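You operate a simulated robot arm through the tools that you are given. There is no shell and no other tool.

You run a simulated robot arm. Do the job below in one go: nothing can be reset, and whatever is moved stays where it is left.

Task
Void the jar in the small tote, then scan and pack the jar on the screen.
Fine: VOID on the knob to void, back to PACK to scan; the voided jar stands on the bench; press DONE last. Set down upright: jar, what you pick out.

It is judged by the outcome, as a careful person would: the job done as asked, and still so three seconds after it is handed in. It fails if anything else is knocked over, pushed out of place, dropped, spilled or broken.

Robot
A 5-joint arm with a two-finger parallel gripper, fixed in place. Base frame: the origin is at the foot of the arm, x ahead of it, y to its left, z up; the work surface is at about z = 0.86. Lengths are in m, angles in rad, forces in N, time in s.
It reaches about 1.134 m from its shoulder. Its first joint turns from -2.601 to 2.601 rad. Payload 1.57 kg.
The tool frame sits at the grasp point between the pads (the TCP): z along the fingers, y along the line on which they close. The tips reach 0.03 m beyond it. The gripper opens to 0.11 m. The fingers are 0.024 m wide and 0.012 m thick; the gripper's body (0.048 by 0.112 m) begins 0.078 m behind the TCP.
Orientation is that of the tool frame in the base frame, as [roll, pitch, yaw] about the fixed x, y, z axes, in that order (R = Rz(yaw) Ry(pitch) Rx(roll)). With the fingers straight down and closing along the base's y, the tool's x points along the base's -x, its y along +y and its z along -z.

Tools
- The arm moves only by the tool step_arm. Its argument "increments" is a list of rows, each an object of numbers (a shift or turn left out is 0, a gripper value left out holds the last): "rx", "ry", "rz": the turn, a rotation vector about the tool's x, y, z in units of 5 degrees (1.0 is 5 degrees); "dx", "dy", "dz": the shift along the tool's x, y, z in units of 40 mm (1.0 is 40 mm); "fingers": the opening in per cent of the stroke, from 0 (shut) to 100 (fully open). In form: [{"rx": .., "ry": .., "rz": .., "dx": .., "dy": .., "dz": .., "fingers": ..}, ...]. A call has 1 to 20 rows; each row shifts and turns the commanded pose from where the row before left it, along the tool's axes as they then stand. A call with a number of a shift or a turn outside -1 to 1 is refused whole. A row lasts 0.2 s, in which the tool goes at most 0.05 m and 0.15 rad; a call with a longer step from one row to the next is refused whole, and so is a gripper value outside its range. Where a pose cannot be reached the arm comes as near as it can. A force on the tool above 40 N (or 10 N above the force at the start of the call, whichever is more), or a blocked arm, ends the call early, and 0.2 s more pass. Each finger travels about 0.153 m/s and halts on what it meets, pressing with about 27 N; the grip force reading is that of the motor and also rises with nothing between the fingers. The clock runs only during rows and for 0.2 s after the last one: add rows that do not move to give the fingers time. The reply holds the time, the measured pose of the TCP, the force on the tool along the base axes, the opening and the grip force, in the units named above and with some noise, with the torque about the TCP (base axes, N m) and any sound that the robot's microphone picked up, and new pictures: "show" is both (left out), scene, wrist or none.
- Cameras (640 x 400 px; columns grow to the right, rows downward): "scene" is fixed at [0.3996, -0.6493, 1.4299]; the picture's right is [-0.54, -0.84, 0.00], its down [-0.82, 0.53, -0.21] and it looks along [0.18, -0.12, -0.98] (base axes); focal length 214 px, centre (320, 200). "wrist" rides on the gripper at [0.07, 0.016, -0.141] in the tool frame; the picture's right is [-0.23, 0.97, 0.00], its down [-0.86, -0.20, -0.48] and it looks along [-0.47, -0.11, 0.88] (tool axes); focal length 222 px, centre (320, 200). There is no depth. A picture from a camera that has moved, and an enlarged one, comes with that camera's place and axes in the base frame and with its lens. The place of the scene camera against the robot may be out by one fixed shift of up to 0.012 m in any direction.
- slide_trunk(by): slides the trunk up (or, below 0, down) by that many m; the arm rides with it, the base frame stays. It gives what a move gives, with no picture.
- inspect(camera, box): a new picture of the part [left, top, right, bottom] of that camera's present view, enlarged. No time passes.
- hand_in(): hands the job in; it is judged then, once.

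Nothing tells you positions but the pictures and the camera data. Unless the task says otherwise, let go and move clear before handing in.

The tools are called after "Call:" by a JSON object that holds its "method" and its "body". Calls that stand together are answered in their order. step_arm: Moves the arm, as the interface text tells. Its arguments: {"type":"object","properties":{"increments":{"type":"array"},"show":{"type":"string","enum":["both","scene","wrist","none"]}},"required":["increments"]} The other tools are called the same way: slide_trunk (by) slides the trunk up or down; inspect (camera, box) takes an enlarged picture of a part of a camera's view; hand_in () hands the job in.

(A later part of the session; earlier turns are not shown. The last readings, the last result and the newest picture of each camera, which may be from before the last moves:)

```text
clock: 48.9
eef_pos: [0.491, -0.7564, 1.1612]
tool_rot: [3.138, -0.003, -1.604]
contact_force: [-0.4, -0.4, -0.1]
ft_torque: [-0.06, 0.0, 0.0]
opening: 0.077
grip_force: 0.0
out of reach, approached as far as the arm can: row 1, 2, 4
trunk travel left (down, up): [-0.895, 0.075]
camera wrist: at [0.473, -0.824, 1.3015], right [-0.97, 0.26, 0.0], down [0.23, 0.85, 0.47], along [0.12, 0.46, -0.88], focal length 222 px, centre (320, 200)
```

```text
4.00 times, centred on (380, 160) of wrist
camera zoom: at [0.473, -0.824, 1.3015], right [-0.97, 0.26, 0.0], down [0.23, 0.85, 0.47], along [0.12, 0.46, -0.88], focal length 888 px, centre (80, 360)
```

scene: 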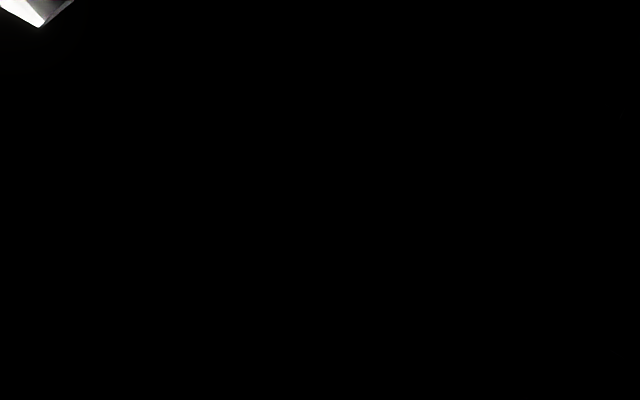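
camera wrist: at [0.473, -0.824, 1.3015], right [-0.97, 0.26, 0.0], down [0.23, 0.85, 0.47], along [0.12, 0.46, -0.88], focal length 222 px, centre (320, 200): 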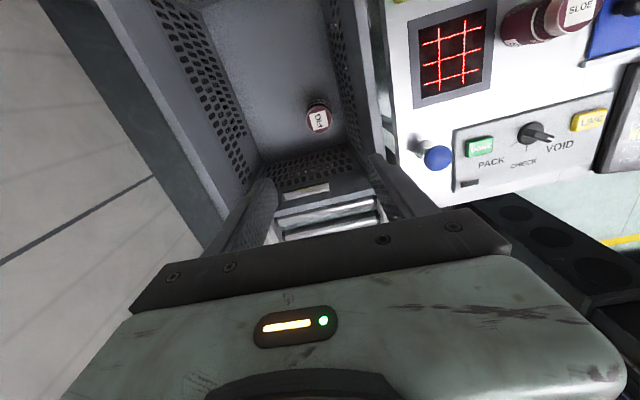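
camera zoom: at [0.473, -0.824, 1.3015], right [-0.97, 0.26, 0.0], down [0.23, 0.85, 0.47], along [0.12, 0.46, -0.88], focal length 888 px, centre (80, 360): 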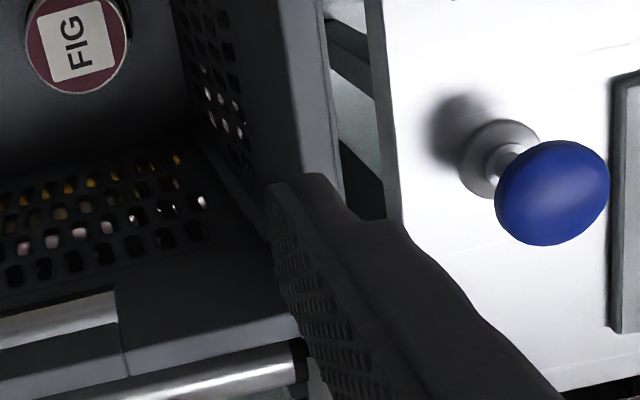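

There is about 16 mm of wall clearance, which is enough. I'll centre over FIG and go partway down.

Call:
{"method": "step_arm", "body": {"increments": [{"dx": -0.02, "dy": -0.055}, {}], "show": "none"}}

Call:
{"method": "slide_trunk", "body": {"by": -0.24}}

Call:
{"method": "inspect", "body": {"camera": "wrist", "box": [0, 0, 640, 400]}}

```text
clock: 49.5
eef_pos: [0.4938, -0.7548, 1.1614]
tool_rot: [3.138, -0.004, -1.604]
contact_force: [-1.2, 0.4, -0.1]
ft_torque: [0.01, -0.02, -0.03]
opening: 0.0771
grip_force: 0.0
trunk travel left (down, up): [-0.895, 0.075]
```

```text
clock: 52.0
eef_pos: [0.494, -0.7556, 0.9205]
tool_rot: [3.137, -0.003, -1.606]
contact_force: [0.6, 0.2, 0.4]
ft_torque: [0.0, -0.02, -0.01]
opening: 0.077
grip_force: 0.2
trunk travel left (down, up): [-0.655, 0.315]
```

```text
1.00 times, centred on (320, 200) of wrist (not enlarged: the box is as wide or as high as the picture)
camera zoom: at [0.4752, -0.8232, 1.0615], right [-0.97, 0.26, 0.0], down [0.23, 0.85, 0.47], along [0.12, 0.46, -0.88], focal length 222 px, centre (320, 200)
```

zoom: 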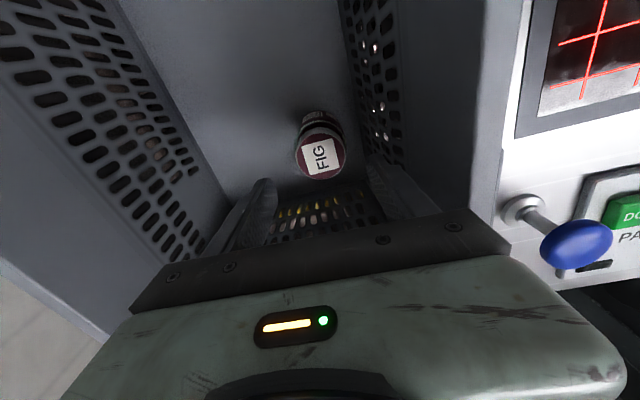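

The alignment holds: lid at z 0.845, centred. I'll go down the last 8 cm.

Call:
{"method": "slide_trunk", "body": {"by": -0.06}}

Call:
{"method": "inspect", "body": {"camera": "wrist", "box": [0, 0, 640, 400]}}

```text
clock: 53.0
eef_pos: [0.4943, -0.7556, 0.8615]
tool_rot: [3.138, -0.004, -1.607]
contact_force: [0.4, -0.7, -0.2]
ft_torque: [-0.01, -0.01, 0.0]
opening: 0.077
grip_force: 0.1
trunk travel left (down, up): [-0.595, 0.375]
```

```text
1.00 times, centred on (320, 200) of wrist (not enlarged: the box is as wide or as high as the picture)
camera zoom: at [0.4752, -0.8231, 1.0015], right [-0.97, 0.26, 0.0], down [0.23, 0.85, 0.47], along [0.12, 0.46, -0.88], focal length 222 px, centre (320, 200)
```

zoom: 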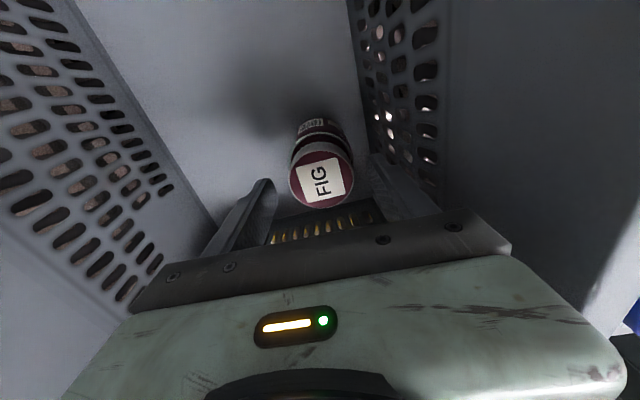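

Call:
{"method": "slide_trunk", "body": {"by": -0.024}}

Call:
{"method": "step_arm", "body": {"increments": [{"fingers": 55}, {"fingers": 50}, {"fingers": 45}, {"fingers": 40}, {"fingers": 30}, {}], "show": "wrist"}}

```text
clock: 53.7
eef_pos: [0.4936, -0.7555, 0.8374]
tool_rot: [3.139, -0.003, -1.606]
contact_force: [0.1, -0.2, 0.3]
ft_torque: [-0.03, 0.02, -0.01]
opening: 0.0772
grip_force: 0.1
trunk travel left (down, up): [-0.571, 0.399]
```

```text
clock: 55.1
eef_pos: [0.4937, -0.7561, 0.8385]
tool_rot: [3.136, -0.003, -1.606]
contact_force: [-0.7, -0.6, 1.0]
ft_torque: [-0.04, -0.01, 0.0]
opening: 0.0592
grip_force: 27.1
trunk travel left (down, up): [-0.571, 0.399]
camera wrist: at [0.4752, -0.8231, 0.9776], right [-0.97, 0.26, 0.0], down [0.23, 0.85, 0.47], along [0.12, 0.46, -0.88], focal length 222 px, centre (320, 200)
```

wrist: 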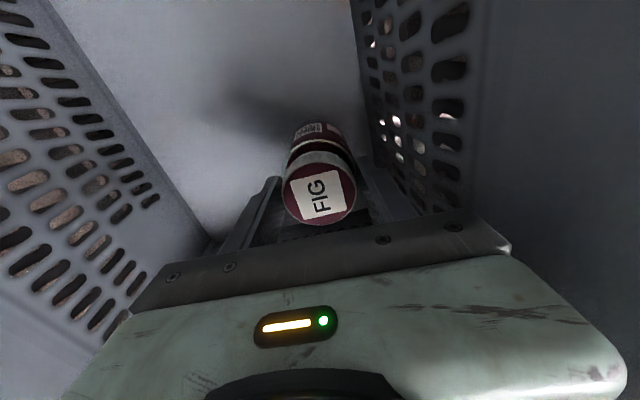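

FIG is gripped at 0.059 m. I'll lift it clear of the tote rim.

Call:
{"method": "slide_trunk", "body": {"by": 0.03}}

Call:
{"method": "slide_trunk", "body": {"by": 0.24}}

Call:
{"method": "inspect", "body": {"camera": "wrist", "box": [0, 0, 640, 400]}}

```text
clock: 55.8
eef_pos: [0.4935, -0.7555, 0.8664]
tool_rot: [3.138, -0.002, -1.607]
contact_force: [0.1, 0.4, -3.7]
ft_torque: [-0.01, 0.02, -0.02]
opening: 0.0592
grip_force: 27.2
trunk travel left (down, up): [-0.601, 0.369]
```

```text
clock: 58.3
eef_pos: [0.4937, -0.7562, 1.1075]
tool_rot: [3.139, -0.004, -1.605]
contact_force: [0.5, 0.0, -3.6]
ft_torque: [0.01, 0.0, 0.01]
opening: 0.0589
grip_force: 27.0
trunk travel left (down, up): [-0.841, 0.129]
```

```text
1.00 times, centred on (320, 200) of wrist (not enlarged: the box is as wide or as high as the picture)
camera zoom: at [0.4755, -0.8235, 1.2471], right [-0.97, 0.26, 0.0], down [0.23, 0.85, 0.47], along [0.12, 0.46, -0.88], focal length 222 px, centre (320, 200)
```

zoom: 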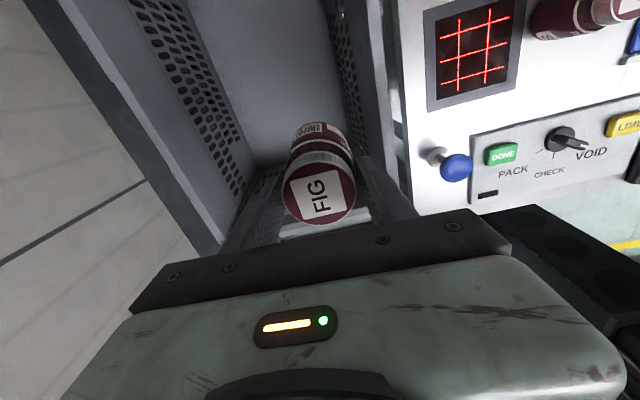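

The scanner centre is near (0.247, -0.801). I'll spin partway, then carry FIG high over to it.

Call:
{"method": "step_arm", "body": {"increments": [{"rz": 1}, {"rz": 1}, {"rz": 1}, {"rz": 1}, {"rz": 1}, {"rz": 1}, {"rz": 1}, {"rz": 1}, {"rz": 1}, {"rz": 1}, {"rz": 1}, {"rz": 1}, {"rz": 1}, {"rz": 1}, {"rz": 1}, {"rz": 1}, {"rz": 1}, {"rz": 1}, {"rz": 1}, {"rz": 1}], "show": "none"}}

Call:
{"method": "step_arm", "body": {"increments": [{"dx": 0.823, "dy": -0.339}, {"dx": 0.823, "dy": -0.339}, {"dx": 0.823, "dy": -0.339}, {"dx": 0.823, "dy": -0.339}, {"dx": 0.823, "dy": -0.339}, {"dx": 0.823, "dy": -0.339}, {"dx": 0.823, "dy": -0.339}, {}], "show": "both"}}

```text
clock: 62.5
eef_pos: [0.4935, -0.7551, 1.1077]
tool_rot: [-3.138, -0.004, 2.933]
contact_force: [0.1, 0.3, -3.7]
ft_torque: [0.0, -0.05, -0.01]
opening: 0.059
grip_force: 26.9
trunk travel left (down, up): [-0.841, 0.129]
```

```text
clock: 64.3
eef_pos: [0.2479, -0.801, 1.1079]
tool_rot: [-3.14, -0.004, 2.932]
contact_force: [0.4, 0.3, -3.9]
ft_torque: [-0.01, -0.04, -0.02]
opening: 0.0589
grip_force: 27.6
trunk travel left (down, up): [-0.841, 0.129]
camera wrist: at [0.1825, -0.7696, 1.247], right [0.42, 0.91, 0.0], down [0.8, -0.37, 0.48], along [0.43, -0.21, -0.88], focal length 222 px, centre (320, 200)
```

scene: 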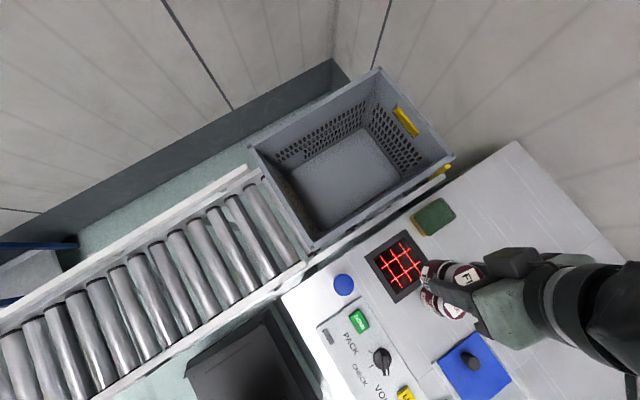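
wrist: 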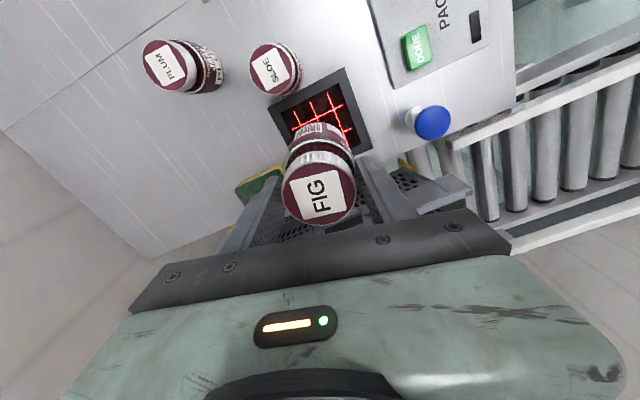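

FIG hangs over the scanner. I'll spin so the barcode faces inward, then tilt outward so the barcode faces down.

Call:
{"method": "step_arm", "body": {"increments": [{"rz": 1}, {"rz": 1}, {"rz": 1}, {"rz": 1}, {"rz": 1}, {"rz": 1}, {"rz": 1}, {"rz": 1}, {"rz": 1}, {"rz": 1}, {"rz": 1}, {"rz": 1}, {"rz": 1}, {"rz": 1}, {"rz": 0.2}, {}], "show": "wrist"}}

Call:
{"method": "step_arm", "body": {"increments": [{"rx": -0.17, "ry": -0.98}, {"rx": -0.17, "ry": -0.98}, {"rx": -0.17, "ry": -0.98}, {"rx": -0.17, "ry": -0.98}, {"rx": -0.17, "ry": -0.98}, {"rx": -0.17, "ry": -0.98}, {"rx": -0.17, "ry": -0.98}, {"rx": -0.17, "ry": -0.98}, {}], "show": "both"}}

```text
clock: 67.7
eef_pos: [0.2477, -0.8018, 1.1074]
tool_rot: [-3.136, 0.003, 1.693]
contact_force: [0.3, 0.3, -3.0]
ft_torque: [-0.01, -0.05, 0.0]
opening: 0.0591
grip_force: 27.1
trunk travel left (down, up): [-0.841, 0.129]
camera wrist: at [0.2565, -0.7285, 1.2466], right [0.99, -0.11, 0.0], down [-0.09, -0.87, 0.48], along [-0.05, -0.48, -0.88], focal length 222 px, centre (320, 200)
```

wrist: 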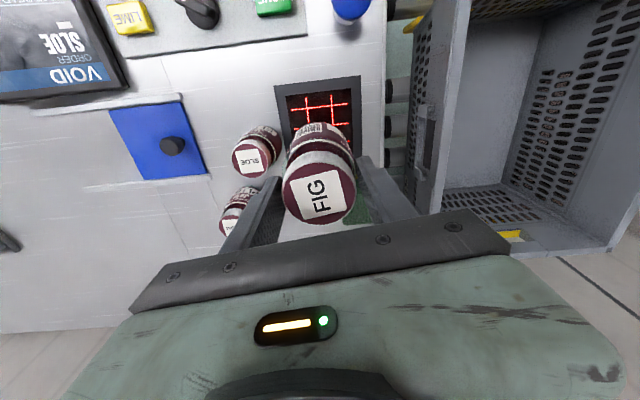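

```text
clock: 69.7
eef_pos: [0.249, -0.8022, 1.1634]
tool_rot: [3.006, 0.687, 1.645]
contact_force: [0.5, 0.5, -4.2]
ft_torque: [0.09, 0.03, 0.0]
opening: 0.0591
grip_force: 27.0
out of reach, approached as far as the arm can: row 3, 4, 5, 6, 7, 8
trunk travel left (down, up): [-0.841, 0.129]
camera wrist: at [0.2346, -0.657, 1.227], right [0.97, -0.02, 0.25], down [-0.23, -0.4, 0.89], along [0.08, -0.92, -0.39], focal length 222 px, centre (320, 200)
```

scene: 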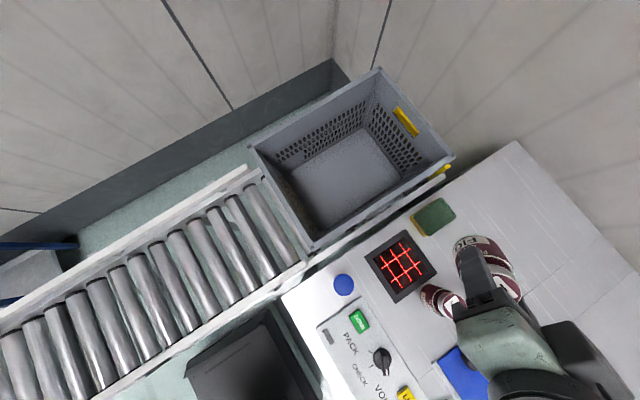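
wrist: 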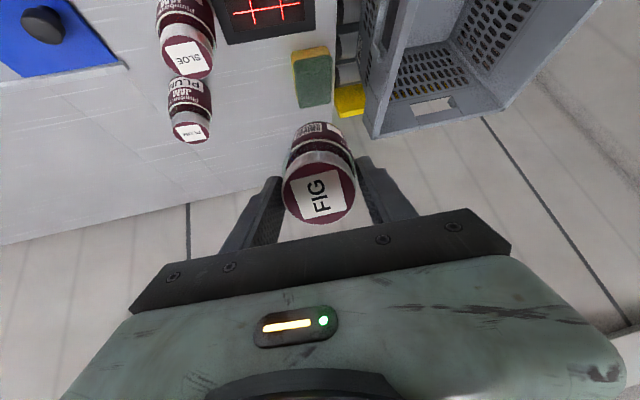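

Tilt is 40° with the barcode on the lower side. I'll tilt 15° more and then lower toward the scanner.

Call:
{"method": "step_arm", "body": {"increments": [{"rx": -0.17, "ry": -0.98}, {"rx": -0.17, "ry": -0.98}, {"rx": -0.17, "ry": -0.98}, {}], "show": "none"}}

```text
clock: 70.7
eef_pos: [0.2487, -0.8007, 1.2078]
tool_rot: [2.914, 0.937, 1.578]
contact_force: [0.6, 0.4, -3.1]
ft_torque: [0.1, 0.04, 0.0]
opening: 0.0591
grip_force: 26.7
out of reach, approached as far as the arm can: row 1, 2, 3
trunk travel left (down, up): [-0.841, 0.129]
```

Call:
{"method": "slide_trunk", "body": {"by": -0.17}}

Call:
{"method": "inspect", "body": {"camera": "scene", "box": [320, 200, 560, 350]}}

Call:
{"method": "inspect", "body": {"camera": "wrist", "box": [0, 0, 640, 400]}}

```text
clock: 72.6
eef_pos: [0.2479, -0.8009, 1.0378]
tool_rot: [2.915, 0.935, 1.579]
contact_force: [1.0, -0.3, -3.6]
ft_torque: [0.09, 0.02, -0.01]
opening: 0.0587
grip_force: 26.4
trunk travel left (down, up): [-0.671, 0.299]
```

```text
2.67 times, centred on (440, 275) of scene
camera zoom: at [0.3996, -0.6493, 1.4299], right [-0.54, -0.84, 0.0], down [-0.82, 0.53, -0.21], along [0.18, -0.12, -0.98], focal length 572 px, centre (0, 0)
```

zoom: 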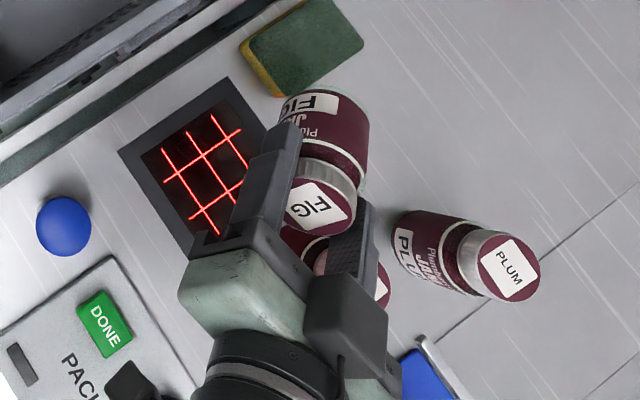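

```text
1.00 times, centred on (320, 200) of wrist (not enlarged: the box is as wide or as high as the picture)
camera zoom: at [0.2307, -0.6451, 1.0639], right [0.95, 0.05, 0.31], down [-0.3, -0.17, 0.94], along [0.1, -0.98, -0.15], focal length 222 px, centre (320, 200)
```

zoom: 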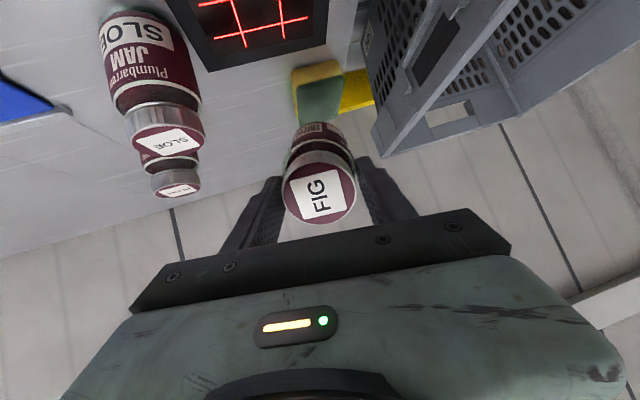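

No read yet. I'll lower toward the window in steps.

Call:
{"method": "slide_trunk", "body": {"by": -0.04}}

Call:
{"method": "step_arm", "body": {"increments": [{}, {}, {}], "show": "scene"}}

```text
clock: 73.5
eef_pos: [0.2498, -0.802, 0.9978]
tool_rot: [2.913, 0.935, 1.579]
contact_force: [0.2, 0.1, -3.7]
ft_torque: [0.07, 0.0, -0.01]
opening: 0.059
grip_force: 27.6
trunk travel left (down, up): [-0.631, 0.339]
```

```text
clock: 74.3
eef_pos: [0.2489, -0.8014, 0.9972]
tool_rot: [2.915, 0.937, 1.58]
contact_force: [-0.1, -0.5, -3.1]
ft_torque: [0.11, 0.03, 0.01]
opening: 0.0588
grip_force: 26.9
trunk travel left (down, up): [-0.631, 0.339]
```

scene: 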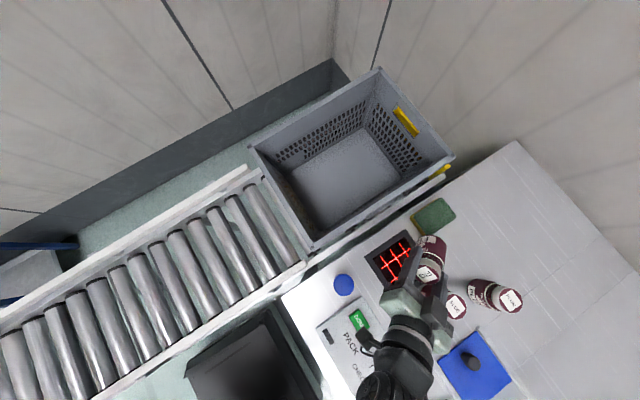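

Still no read. I'll tilt 10° more and lower again.

Call:
{"method": "step_arm", "body": {"increments": [{"rx": -0.17, "ry": -0.98}, {"rx": -0.17, "ry": -0.98}, {}], "show": "none"}}

Call:
{"method": "slide_trunk", "body": {"by": -0.055}}

Call:
{"method": "step_arm", "body": {"increments": [{}, {}], "show": "both"}}

```text
clock: 75.1
eef_pos: [0.2486, -0.8006, 1.0325]
tool_rot: [2.807, 1.099, 1.491]
contact_force: [-0.2, -0.2, -4.2]
ft_torque: [0.14, 0.06, -0.02]
opening: 0.0589
grip_force: 27.1
out of reach, approached as far as the arm can: row 1, 2
trunk travel left (down, up): [-0.631, 0.339]
```

```text
clock: 76.0
eef_pos: [0.249, -0.801, 0.9786]
tool_rot: [2.808, 1.098, 1.493]
contact_force: [-0.5, 0.9, -4.7]
ft_torque: [0.14, 0.02, 0.01]
opening: 0.059
grip_force: 26.5
trunk travel left (down, up): [-0.576, 0.394]
```

```text
clock: 76.6
eef_pos: [0.2486, -0.8012, 0.9776]
tool_rot: [2.808, 1.097, 1.493]
contact_force: [-0.1, -0.6, -3.2]
ft_torque: [0.12, 0.04, 0.02]
opening: 0.0592
grip_force: 26.9
trunk travel left (down, up): [-0.576, 0.394]
camera wrist: at [0.2299, -0.643, 0.9773], right [0.93, 0.11, 0.35], down [-0.35, -0.02, 0.94], along [0.11, -0.99, 0.02], focal length 222 px, centre (320, 200)
```

scene: 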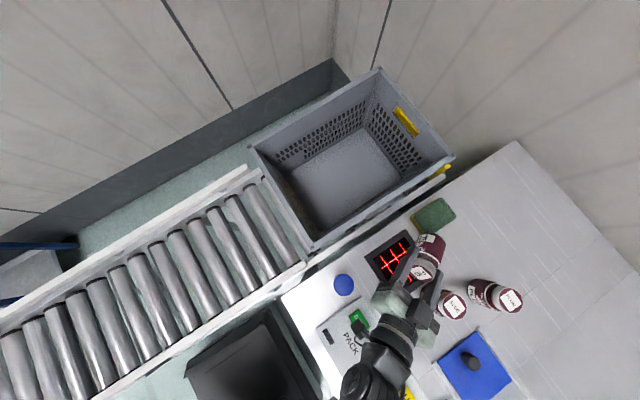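
wrist: 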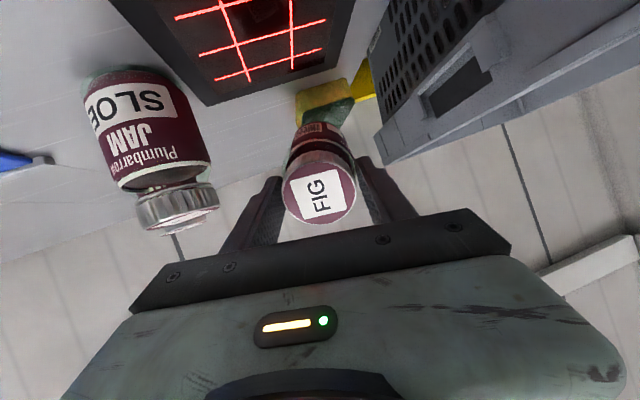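

No beep yet. I'll centre the barcode over the window by moving slightly inward, then lower a bit more.

Call:
{"method": "step_arm", "body": {"increments": [{"dx": 0.135, "dz": -0.28}, {"dx": 0.135, "dz": -0.28}, {}], "show": "none"}}

Call:
{"method": "slide_trunk", "body": {"by": -0.02}}

Call:
{"method": "step_arm", "body": {"increments": [{}, {}], "show": "both"}}

```text
clock: 77.4
eef_pos: [0.2439, -0.7766, 0.9774]
tool_rot: [2.809, 1.096, 1.491]
contact_force: [-1.5, -0.1, -3.4]
ft_torque: [0.13, 0.0, -0.01]
opening: 0.059
grip_force: 27.1
trunk travel left (down, up): [-0.576, 0.394]
```

```text
clock: 78.1
eef_pos: [0.2443, -0.7768, 0.9577]
tool_rot: [2.808, 1.096, 1.492]
contact_force: [-0.2, -0.1, -4.3]
ft_torque: [0.12, 0.08, 0.01]
opening: 0.0588
grip_force: 26.4
trunk travel left (down, up): [-0.556, 0.414]
```

```text
clock: 78.7
eef_pos: [0.2436, -0.7765, 0.9569]
tool_rot: [2.81, 1.097, 1.491]
contact_force: [-0.4, 0.0, -3.0]
ft_torque: [0.09, 0.01, 0.0]
opening: 0.0588
grip_force: 27.0
trunk travel left (down, up): [-0.556, 0.414]
camera wrist: at [0.2246, -0.6186, 0.9573], right [0.93, 0.11, 0.35], down [-0.35, -0.02, 0.94], along [0.11, -0.99, 0.02], focal length 222 px, centre (320, 200)
```

scene: 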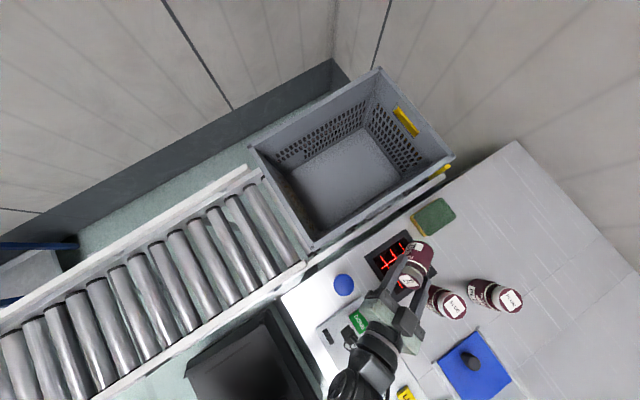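
wrist: 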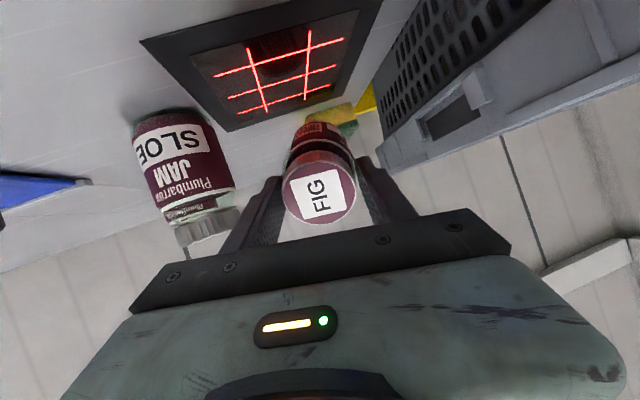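

Call:
{"method": "inspect", "body": {"camera": "wrist", "box": [272, 95, 368, 155]}}

Call:
{"method": "inspect", "body": {"camera": "scene", "box": [340, 210, 468, 290]}}

```text
6.67 times, centred on (320, 125) of wrist
camera zoom: at [0.2246, -0.6186, 0.9573], right [0.93, 0.11, 0.35], down [-0.35, -0.02, 0.94], along [0.11, -0.99, 0.02], focal length 1481 px, centre (320, 700)
```

zoom: 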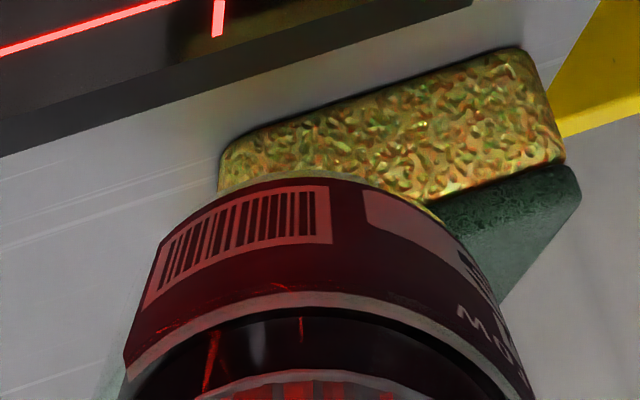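

```text
5.00 times, centred on (404, 250) of scene
camera zoom: at [0.3996, -0.6493, 1.4299], right [-0.54, -0.84, 0.0], down [-0.82, 0.53, -0.21], along [0.18, -0.12, -0.98], focal length 1072 px, centre (-100, -50)
```

zoom: 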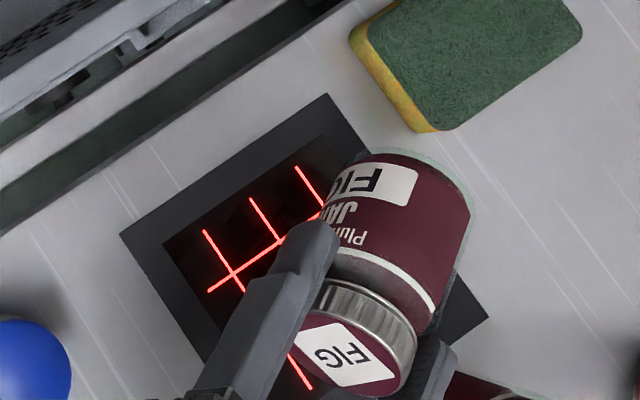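

The barcode is clear, lit red, and about 26° off straight down. I'll tilt a further 15°.

Call:
{"method": "step_arm", "body": {"increments": [{"rx": -0.17, "ry": -0.98}, {"rx": -0.17, "ry": -0.98}, {"rx": -0.17, "ry": -0.98}, {}, {}], "show": "both"}}

```text
clock: 79.9
eef_pos: [0.2434, -0.7755, 1.017]
tool_rot: [2.42, 1.321, 1.128]
contact_force: [-0.2, 0.3, -3.3]
ft_torque: [0.1, 0.04, -0.02]
opening: 0.0587
grip_force: 26.5
out of reach, approached as far as the arm can: row 1, 2, 3
trunk travel left (down, up): [-0.556, 0.414]
camera wrist: at [0.2258, -0.6233, 0.9758], right [0.9, 0.2, 0.38], down [-0.42, 0.21, 0.88], along [0.1, -0.96, 0.27], focal length 222 px, centre (320, 200)
```

scene: 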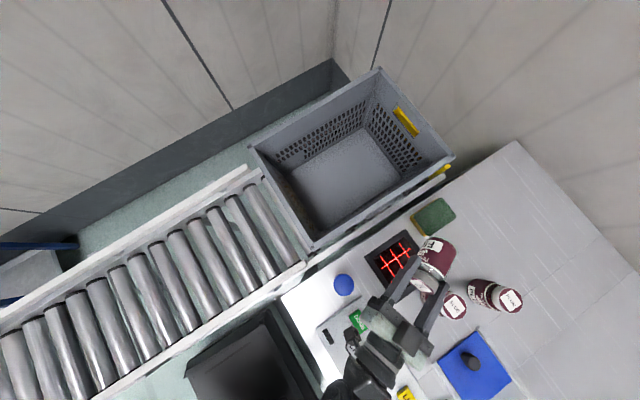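
wrist: 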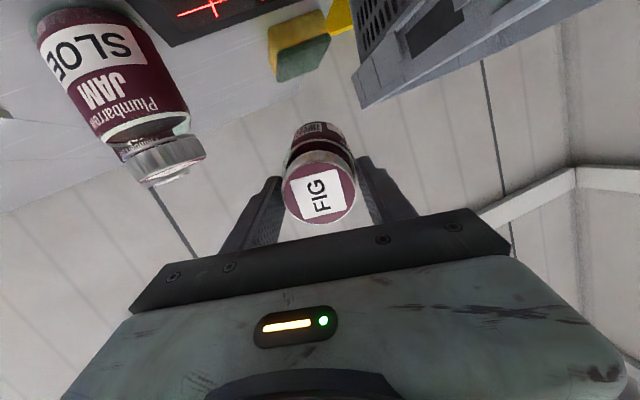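

Call:
{"method": "step_arm", "body": {"increments": [{"dx": 0.07, "dz": -0.37}, {}], "show": "none"}}

Call:
{"method": "slide_trunk", "body": {"by": -0.04}}

Call:
{"method": "step_arm", "body": {"increments": [{}, {}, {}], "show": "both"}}

```text
clock: 80.5
eef_pos: [0.2392, -0.7623, 1.0172]
tool_rot: [2.416, 1.319, 1.124]
contact_force: [0.7, -0.3, -3.3]
ft_torque: [0.17, 0.04, 0.0]
opening: 0.0588
grip_force: 26.7
trunk travel left (down, up): [-0.556, 0.414]
```

```text
clock: 81.3
eef_pos: [0.2394, -0.7624, 0.9767]
tool_rot: [2.417, 1.319, 1.123]
contact_force: [0.3, 0.7, -3.4]
ft_torque: [0.14, 0.04, -0.02]
opening: 0.0588
grip_force: 26.5
trunk travel left (down, up): [-0.516, 0.454]
```

```text
clock: 82.1
eef_pos: [0.2391, -0.7617, 0.9756]
tool_rot: [2.419, 1.321, 1.125]
contact_force: [-0.2, 0.1, -3.3]
ft_torque: [0.15, 0.04, 0.01]
opening: 0.059
grip_force: 27.0
trunk travel left (down, up): [-0.516, 0.454]
camera wrist: at [0.2217, -0.6085, 0.9359], right [0.9, 0.2, 0.38], down [-0.42, 0.21, 0.88], along [0.1, -0.96, 0.27], focal length 222 px, centre (320, 200)
```

scene: 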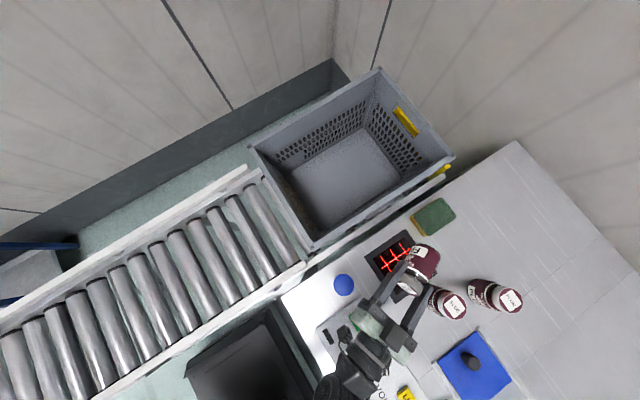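
wrist: 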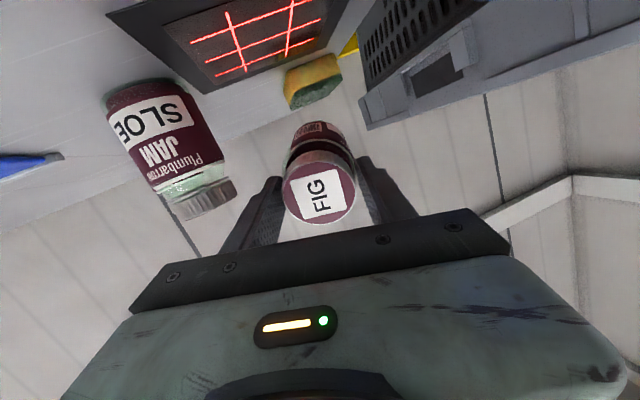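

No sound again, so the read may have been silent. I'll raise up, go upright and look at the screen.

Call:
{"method": "slide_trunk", "body": {"by": 0.33}}

Call:
{"method": "step_arm", "body": {"increments": [{"rx": 0.17, "ry": 0.98}, {"rx": 0.17, "ry": 0.98}, {"rx": 0.17, "ry": 0.98}, {"rx": 0.17, "ry": 0.98}, {"rx": 0.17, "ry": 0.98}, {"rx": 0.17, "ry": 0.98}, {"rx": 0.17, "ry": 0.98}, {"rx": 0.17, "ry": 0.98}, {"rx": 0.17, "ry": 0.98}, {"rx": 0.17, "ry": 0.98}, {"rx": 0.17, "ry": 0.98}, {"rx": 0.17, "ry": 0.98}, {"rx": 0.17, "ry": 0.98}, {"rx": 0.17, "ry": 0.98}, {"rx": 0.17, "ry": 0.98}, {"rx": 0.17, "ry": 0.98}, {}], "show": "wrist"}}

```text
clock: 85.4
eef_pos: [0.2393, -0.7618, 1.3062]
tool_rot: [2.416, 1.321, 1.125]
contact_force: [-0.9, 0.2, -3.9]
ft_torque: [0.11, 0.04, 0.0]
opening: 0.059
grip_force: 27.2
trunk travel left (down, up): [-0.846, 0.124]
```

```text
clock: 89.0
eef_pos: [0.2397, -0.7621, 1.1117]
tool_rot: [-3.137, -0.004, 1.692]
contact_force: [-1.2, 0.2, -3.6]
ft_torque: [-0.02, 0.03, 0.0]
opening: 0.059
grip_force: 26.8
out of reach, approached as far as the arm can: row 1, 2, 3, 4, 5, 6, 7, 8, 9, 10, 11, 12, 13, 14, 16
trunk travel left (down, up): [-0.846, 0.124]
camera wrist: at [0.2474, -0.6903, 1.2521], right [0.99, -0.11, -0.01], down [-0.09, -0.87, 0.48], along [-0.06, -0.47, -0.88], focal length 222 px, centre (320, 200)
```

wrist: 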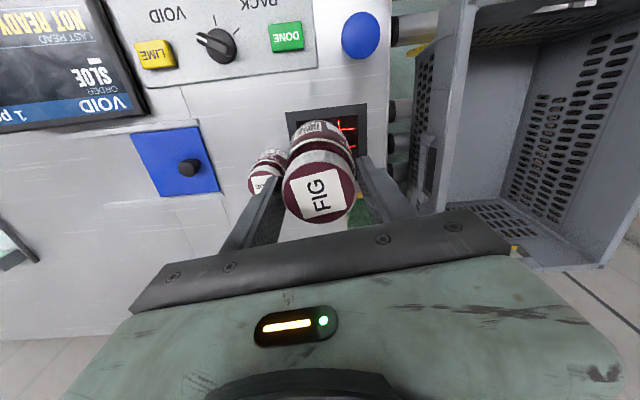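

Call:
{"method": "inspect", "body": {"camera": "wrist", "box": [0, 0, 200, 125]}}

Call:
{"method": "inspect", "body": {"camera": "wrist", "box": [120, 0, 440, 200]}}

```text
3.20 times, centred on (100, 62) of wrist
camera zoom: at [0.2474, -0.6903, 1.2521], right [0.99, -0.11, -0.01], down [-0.09, -0.87, 0.48], along [-0.06, -0.47, -0.88], focal length 711 px, centre (1024, 640)
```

zoom: 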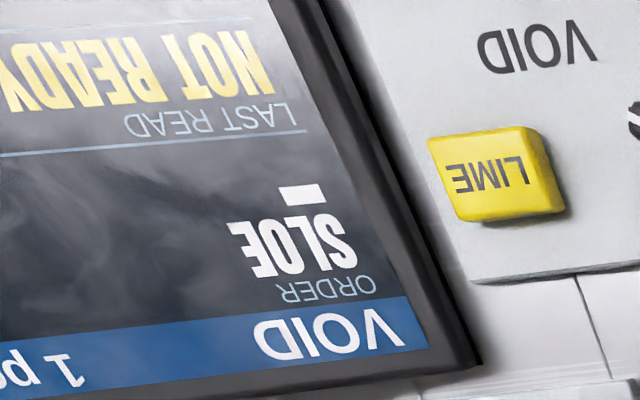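

```text
2.00 times, centred on (280, 100) of wrist
camera zoom: at [0.2474, -0.6903, 1.2521], right [0.99, -0.11, -0.01], down [-0.09, -0.87, 0.48], along [-0.06, -0.47, -0.88], focal length 444 px, centre (400, 400)
```

zoom: 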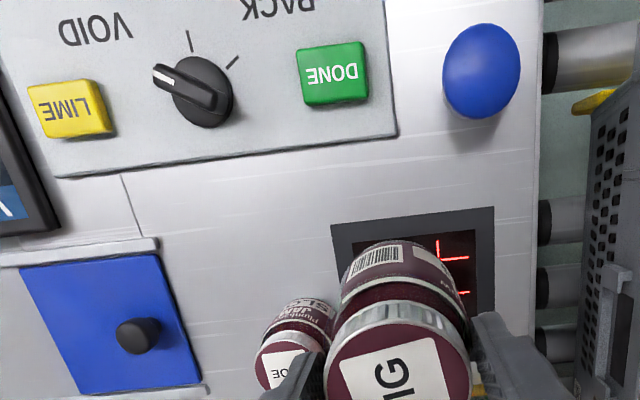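

The last read still says NOT READY, so FIG has not been read. I'll turn the camera toward the screen for a full view.

Call:
{"method": "step_arm", "body": {"increments": [{"rz": 1}, {"rz": 1}, {"rz": 1}, {"rz": 1}, {"rz": 1}, {"rz": 1}, {"rz": 1}, {"rz": 1}, {"rz": 1}, {"rz": 1}, {}], "show": "wrist"}}

Call:
{"method": "inspect", "body": {"camera": "wrist", "box": [100, 0, 420, 200]}}

```text
clock: 91.4
eef_pos: [0.2395, -0.7621, 1.1129]
tool_rot: [-3.137, 0.002, 0.82]
contact_force: [-0.1, 0.0, -3.1]
ft_torque: [-0.02, -0.01, 0.0]
opening: 0.0585
grip_force: 27.1
trunk travel left (down, up): [-0.846, 0.124]
camera wrist: at [0.2996, -0.7216, 1.2517], right [0.56, -0.83, 0.0], down [-0.73, -0.49, 0.48], along [-0.4, -0.26, -0.88], focal length 222 px, centre (320, 200)
```

wrist: 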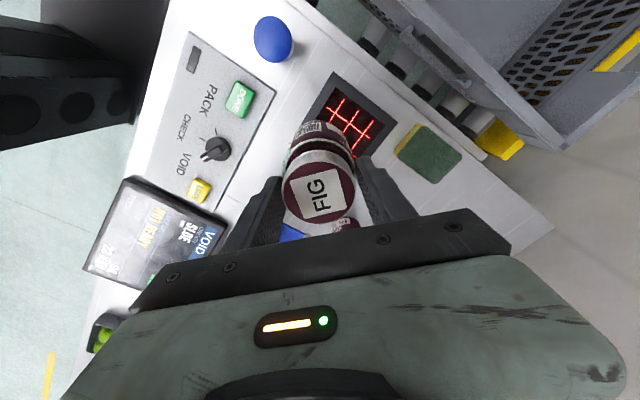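

```text
2.00 times, centred on (260, 100) of wrist
camera zoom: at [0.2996, -0.7216, 1.2517], right [0.56, -0.83, 0.0], down [-0.73, -0.49, 0.48], along [-0.4, -0.26, -0.88], focal length 444 px, centre (440, 400)
```

zoom: 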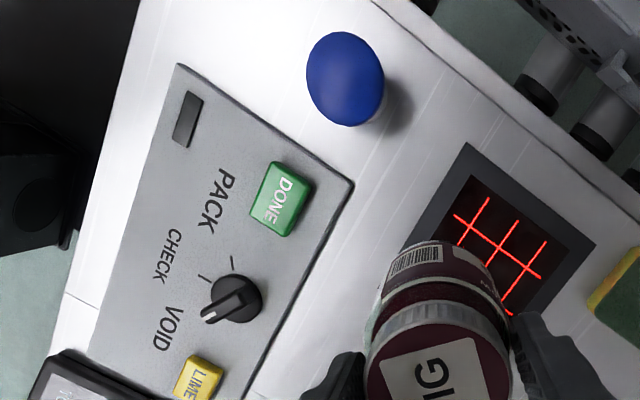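

I'll shift toward the screen to read it and the items beyond it.

Call:
{"method": "step_arm", "body": {"increments": [{"dx": -0.456, "dy": -0.856}, {"dx": -0.456, "dy": -0.856}, {"dx": -0.456, "dy": -0.856}, {"dx": -0.456, "dy": -0.856}, {}], "show": "wrist"}}

Call:
{"method": "inspect", "body": {"camera": "wrist", "box": [100, 60, 340, 210]}}

```text
clock: 92.6
eef_pos: [0.0892, -0.7219, 1.1134]
tool_rot: [-3.137, 0.003, 0.822]
contact_force: [0.7, 0.0, -2.8]
ft_torque: [0.01, -0.01, 0.04]
opening: 0.0588
grip_force: 27.0
trunk travel left (down, up): [-0.846, 0.124]
camera wrist: at [0.1491, -0.6808, 1.2517], right [0.56, -0.83, 0.0], down [-0.73, -0.49, 0.48], along [-0.4, -0.27, -0.88], focal length 222 px, centre (320, 200)
```

wrist: 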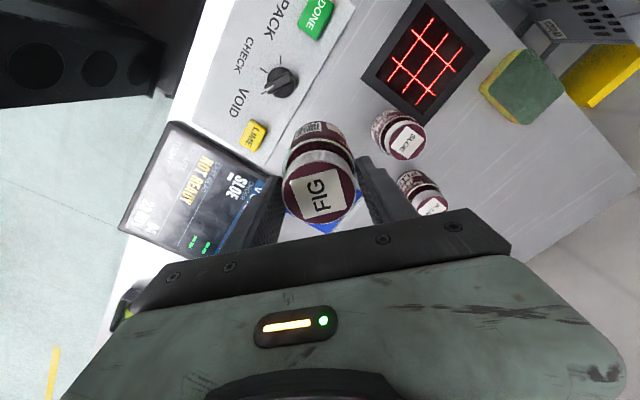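

```text
2.67 times, centred on (220, 135) of wrist
camera zoom: at [0.1491, -0.6808, 1.2517], right [0.56, -0.83, 0.0], down [-0.73, -0.49, 0.48], along [-0.4, -0.27, -0.88], focal length 592 px, centre (587, 373)
```

zoom: 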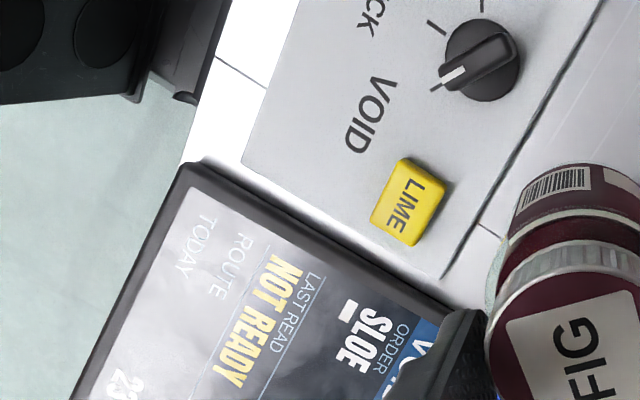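

Call:
{"method": "inspect", "body": {"camera": "wrist", "box": [100, 120, 292, 270]}}

Call:
{"method": "inspect", "body": {"camera": "wrist", "box": [340, 0, 500, 100]}}

```text
2.67 times, centred on (196, 195) of wrist
camera zoom: at [0.1491, -0.6808, 1.2517], right [0.56, -0.83, 0.0], down [-0.73, -0.49, 0.48], along [-0.4, -0.27, -0.88], focal length 592 px, centre (651, 213)
```

zoom: 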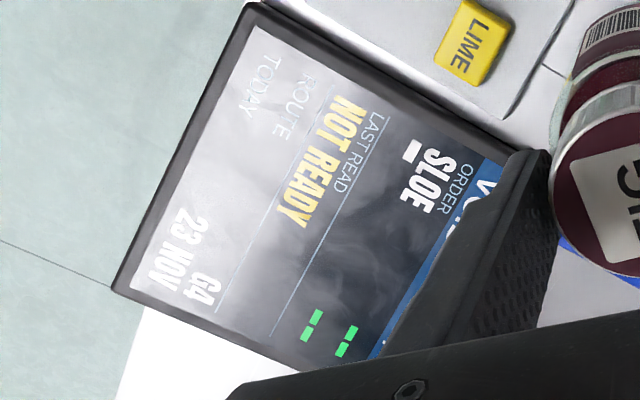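

```text
4.00 times, centred on (420, 50) of wrist
camera zoom: at [0.1491, -0.6808, 1.2517], right [0.56, -0.83, 0.0], down [-0.73, -0.49, 0.48], along [-0.4, -0.27, -0.88], focal length 888 px, centre (-80, 800)
```

zoom: 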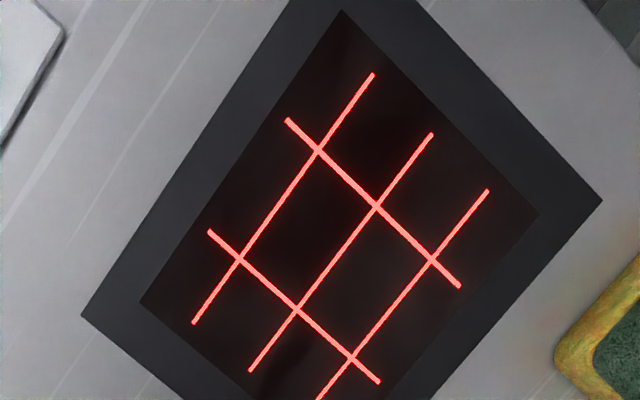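

Call:
{"method": "inspect", "body": {"camera": "wrist", "box": [180, 220, 228, 260]}}

Call:
{"method": "inspect", "body": {"camera": "wrist", "box": [230, 160, 278, 200]}}

```text
10.00 times, centred on (204, 240) of wrist
camera zoom: at [0.1491, -0.6808, 1.2517], right [0.56, -0.83, 0.0], down [-0.73, -0.49, 0.48], along [-0.4, -0.27, -0.88], focal length 2221 px, centre (1480, -200)
```

zoom: 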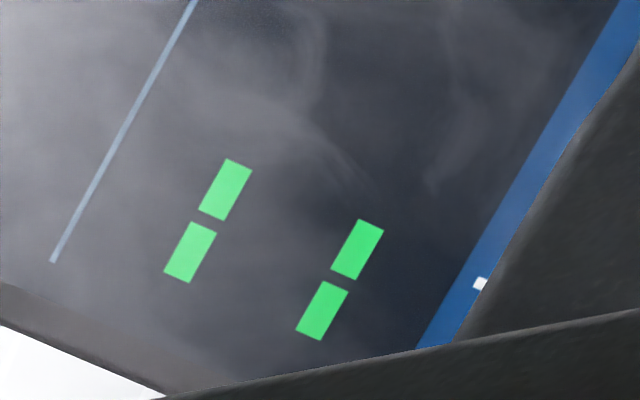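

```text
10.00 times, centred on (254, 180) of wrist
camera zoom: at [0.1491, -0.6808, 1.2517], right [0.56, -0.83, 0.0], down [-0.73, -0.49, 0.48], along [-0.4, -0.27, -0.88], focal length 2221 px, centre (980, 400)
```

zoom: 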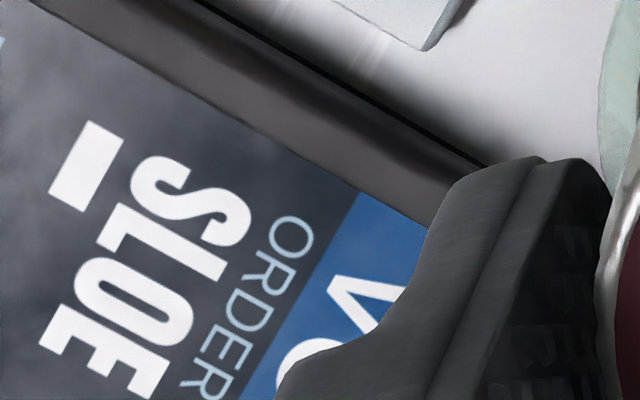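

The order panel is unchanged. LAST READ still shows NOT READY, so the barcode hasn't registered. I'll return to the scanner, tilt about 72° and bring the barcode closer (3–4 cm above the window).

Call:
{"method": "step_arm", "body": {"increments": [{"dx": 0.456, "dy": 0.856}, {"dx": 0.456, "dy": 0.856}, {"dx": 0.456, "dy": 0.856}, {"dx": 0.456, "dy": 0.856}, {"rz": -1}, {"rz": -1}, {"rz": -1}, {"rz": -1}, {"rz": -1}, {"rz": -1}, {"rz": -1}, {"rz": -1}, {"rz": -1}, {"rz": -1}, {}], "show": "none"}}

Call:
{"method": "step_arm", "body": {"increments": [{"rx": -0.17, "ry": -0.98}, {"rx": -0.17, "ry": -0.98}, {"rx": -0.17, "ry": -0.98}, {"rx": -0.17, "ry": -0.98}, {"rx": -0.17, "ry": -0.98}, {"rx": -0.17, "ry": -0.98}, {"rx": -0.17, "ry": -0.98}, {"rx": -0.17, "ry": -0.98}, {"rx": -0.17, "ry": -0.98}, {"rx": -0.17, "ry": -0.98}, {"rx": -0.17, "ry": -0.98}, {"rx": -0.17, "ry": -0.98}, {"rx": -0.17, "ry": -0.98}, {"rx": -0.17, "ry": -0.98}, {"rx": -0.07, "ry": -0.4}, {}], "show": "none"}}

```text
clock: 95.8
eef_pos: [0.2389, -0.7623, 1.1123]
tool_rot: [-3.136, -0.004, 1.695]
contact_force: [1.1, -0.1, -3.6]
ft_torque: [0.03, 0.03, 0.0]
opening: 0.0588
grip_force: 26.9
trunk travel left (down, up): [-0.846, 0.124]
```

```text
clock: 99.2
eef_pos: [0.2399, -0.7613, 1.274]
tool_rot: [2.682, 1.209, 1.378]
contact_force: [0.2, 0.9, -3.9]
ft_torque: [0.13, 0.04, 0.04]
opening: 0.0589
grip_force: 26.9
out of reach, approached as far as the arm can: row 2, 3, 4, 5, 6, 7, 8, 9, 10, 11, 12, 13, 14, 15
trunk travel left (down, up): [-0.846, 0.124]
```

Call:
{"method": "step_arm", "body": {"increments": [{"dx": -0.08, "dz": 0.24}, {}], "show": "none"}}

Call:
{"method": "slide_trunk", "body": {"by": -0.3}}

Call:
{"method": "step_arm", "body": {"increments": [{}, {}], "show": "both"}}

```text
clock: 99.8
eef_pos: [0.2422, -0.7714, 1.2745]
tool_rot: [2.683, 1.208, 1.376]
contact_force: [-0.4, 0.6, -2.6]
ft_torque: [0.13, 0.06, 0.01]
opening: 0.0588
grip_force: 27.2
trunk travel left (down, up): [-0.846, 0.124]
```

```text
clock: 102.8
eef_pos: [0.2429, -0.772, 0.975]
tool_rot: [2.682, 1.207, 1.377]
contact_force: [0.1, -0.3, -3.5]
ft_torque: [0.12, 0.04, 0.02]
opening: 0.0588
grip_force: 27.0
trunk travel left (down, up): [-0.546, 0.424]
```

```text
clock: 103.4
eef_pos: [0.2429, -0.7727, 0.9746]
tool_rot: [2.683, 1.208, 1.377]
contact_force: [-0.7, 0.5, -2.9]
ft_torque: [0.17, 0.03, 0.0]
opening: 0.059
grip_force: 26.3
trunk travel left (down, up): [-0.546, 0.424]
camera wrist: at [0.2229, -0.6145, 0.9552], right [0.92, 0.15, 0.37], down [-0.38, 0.09, 0.92], along [0.1, -0.98, 0.14], focal length 222 px, centre (320, 200)
```

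scene: 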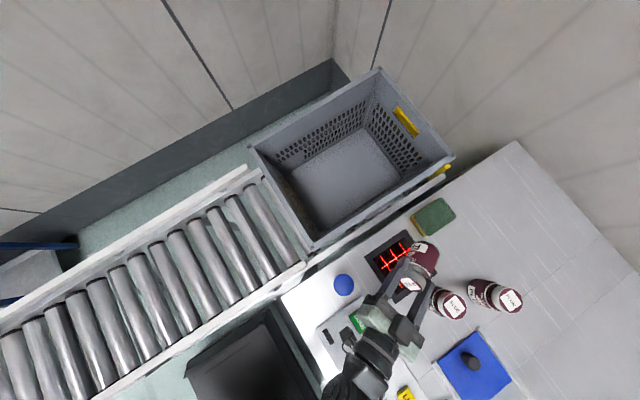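
wrist: 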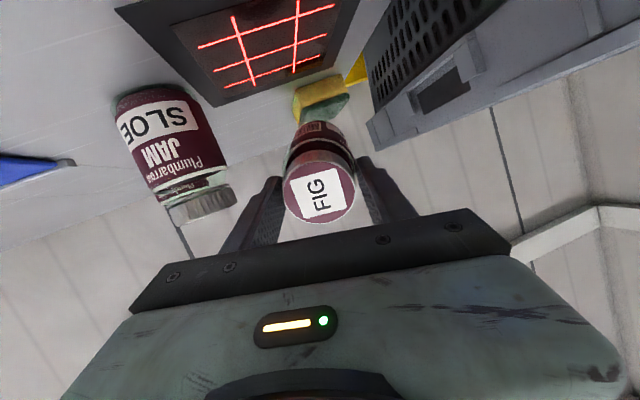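

Call:
{"method": "inspect", "body": {"camera": "scene", "box": [340, 210, 468, 290]}}

Call:
{"method": "inspect", "body": {"camera": "wrist", "box": [220, 0, 380, 160]}}

```text
5.00 times, centred on (404, 250) of scene
camera zoom: at [0.3996, -0.6493, 1.4299], right [-0.54, -0.84, 0.0], down [-0.82, 0.53, -0.21], along [0.18, -0.12, -0.98], focal length 1072 px, centre (-100, -50)
```

zoom: 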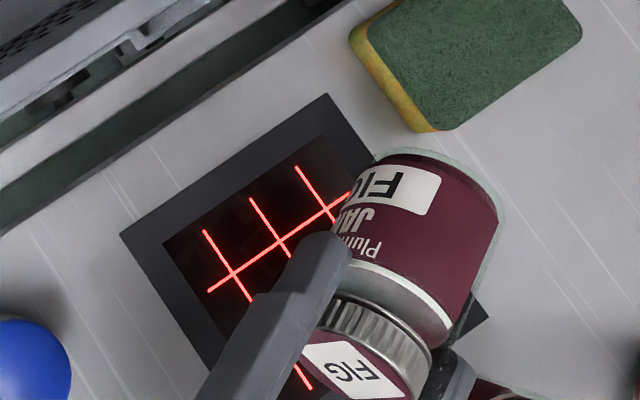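

```text
2.50 times, centred on (300, 80) of wrist
camera zoom: at [0.2229, -0.6145, 0.9552], right [0.92, 0.15, 0.37], down [-0.38, 0.09, 0.92], along [0.1, -0.98, 0.14], focal length 555 px, centre (370, 500)
```

zoom: 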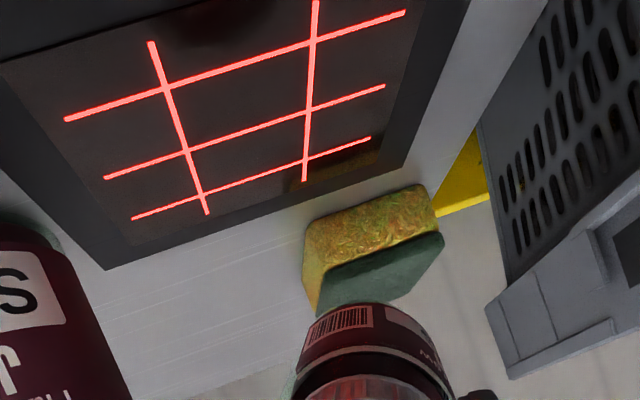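

The jar is about 1.5 cm too far out, so I'll shift it inward and lower closer.

Call:
{"method": "step_arm", "body": {"increments": [{"dx": 0.12, "dz": -0.355}, {}, {}], "show": "none"}}

Call:
{"method": "slide_trunk", "body": {"by": -0.015}}

Call:
{"method": "slide_trunk", "body": {"by": -0.013}}

Call:
{"method": "step_arm", "body": {"increments": [{}, {}, {}], "show": "both"}}

```text
clock: 104.2
eef_pos: [0.2379, -0.7581, 0.9742]
tool_rot: [2.684, 1.207, 1.377]
contact_force: [-0.3, 0.0, -3.5]
ft_torque: [0.16, 0.04, -0.02]
opening: 0.0587
grip_force: 26.6
trunk travel left (down, up): [-0.546, 0.424]
```

```text
clock: 104.8
eef_pos: [0.2383, -0.7569, 0.9603]
tool_rot: [2.683, 1.208, 1.378]
contact_force: [-0.2, 0.0, -4.1]
ft_torque: [0.13, 0.05, 0.01]
opening: 0.0589
grip_force: 27.2
trunk travel left (down, up): [-0.531, 0.439]
```

```text
clock: 105.4
eef_pos: [0.2384, -0.7571, 0.9455]
tool_rot: [2.681, 1.207, 1.378]
contact_force: [-0.2, -0.3, -4.3]
ft_torque: [0.15, 0.04, -0.04]
opening: 0.0587
grip_force: 27.0
trunk travel left (down, up): [-0.518, 0.452]
```

```text
clock: 106.2
eef_pos: [0.2382, -0.7571, 0.9464]
tool_rot: [2.683, 1.209, 1.376]
contact_force: [0.4, -0.2, -3.5]
ft_torque: [0.14, 0.06, 0.0]
opening: 0.0588
grip_force: 26.3
trunk travel left (down, up): [-0.518, 0.452]
camera wrist: at [0.2192, -0.6, 0.9272], right [0.92, 0.15, 0.37], down [-0.38, 0.09, 0.92], along [0.1, -0.98, 0.14], focal length 222 px, centre (320, 200)
```

scene: 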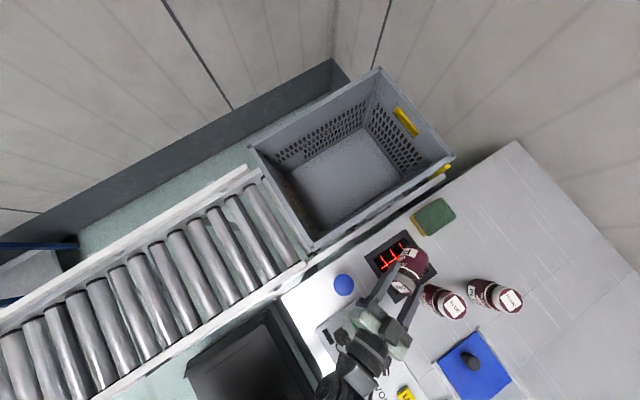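
wrist: 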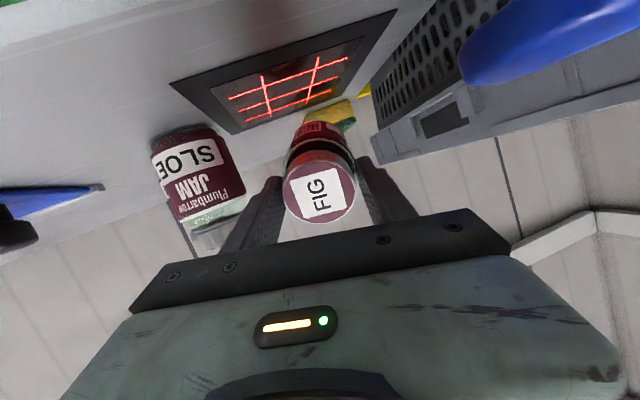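

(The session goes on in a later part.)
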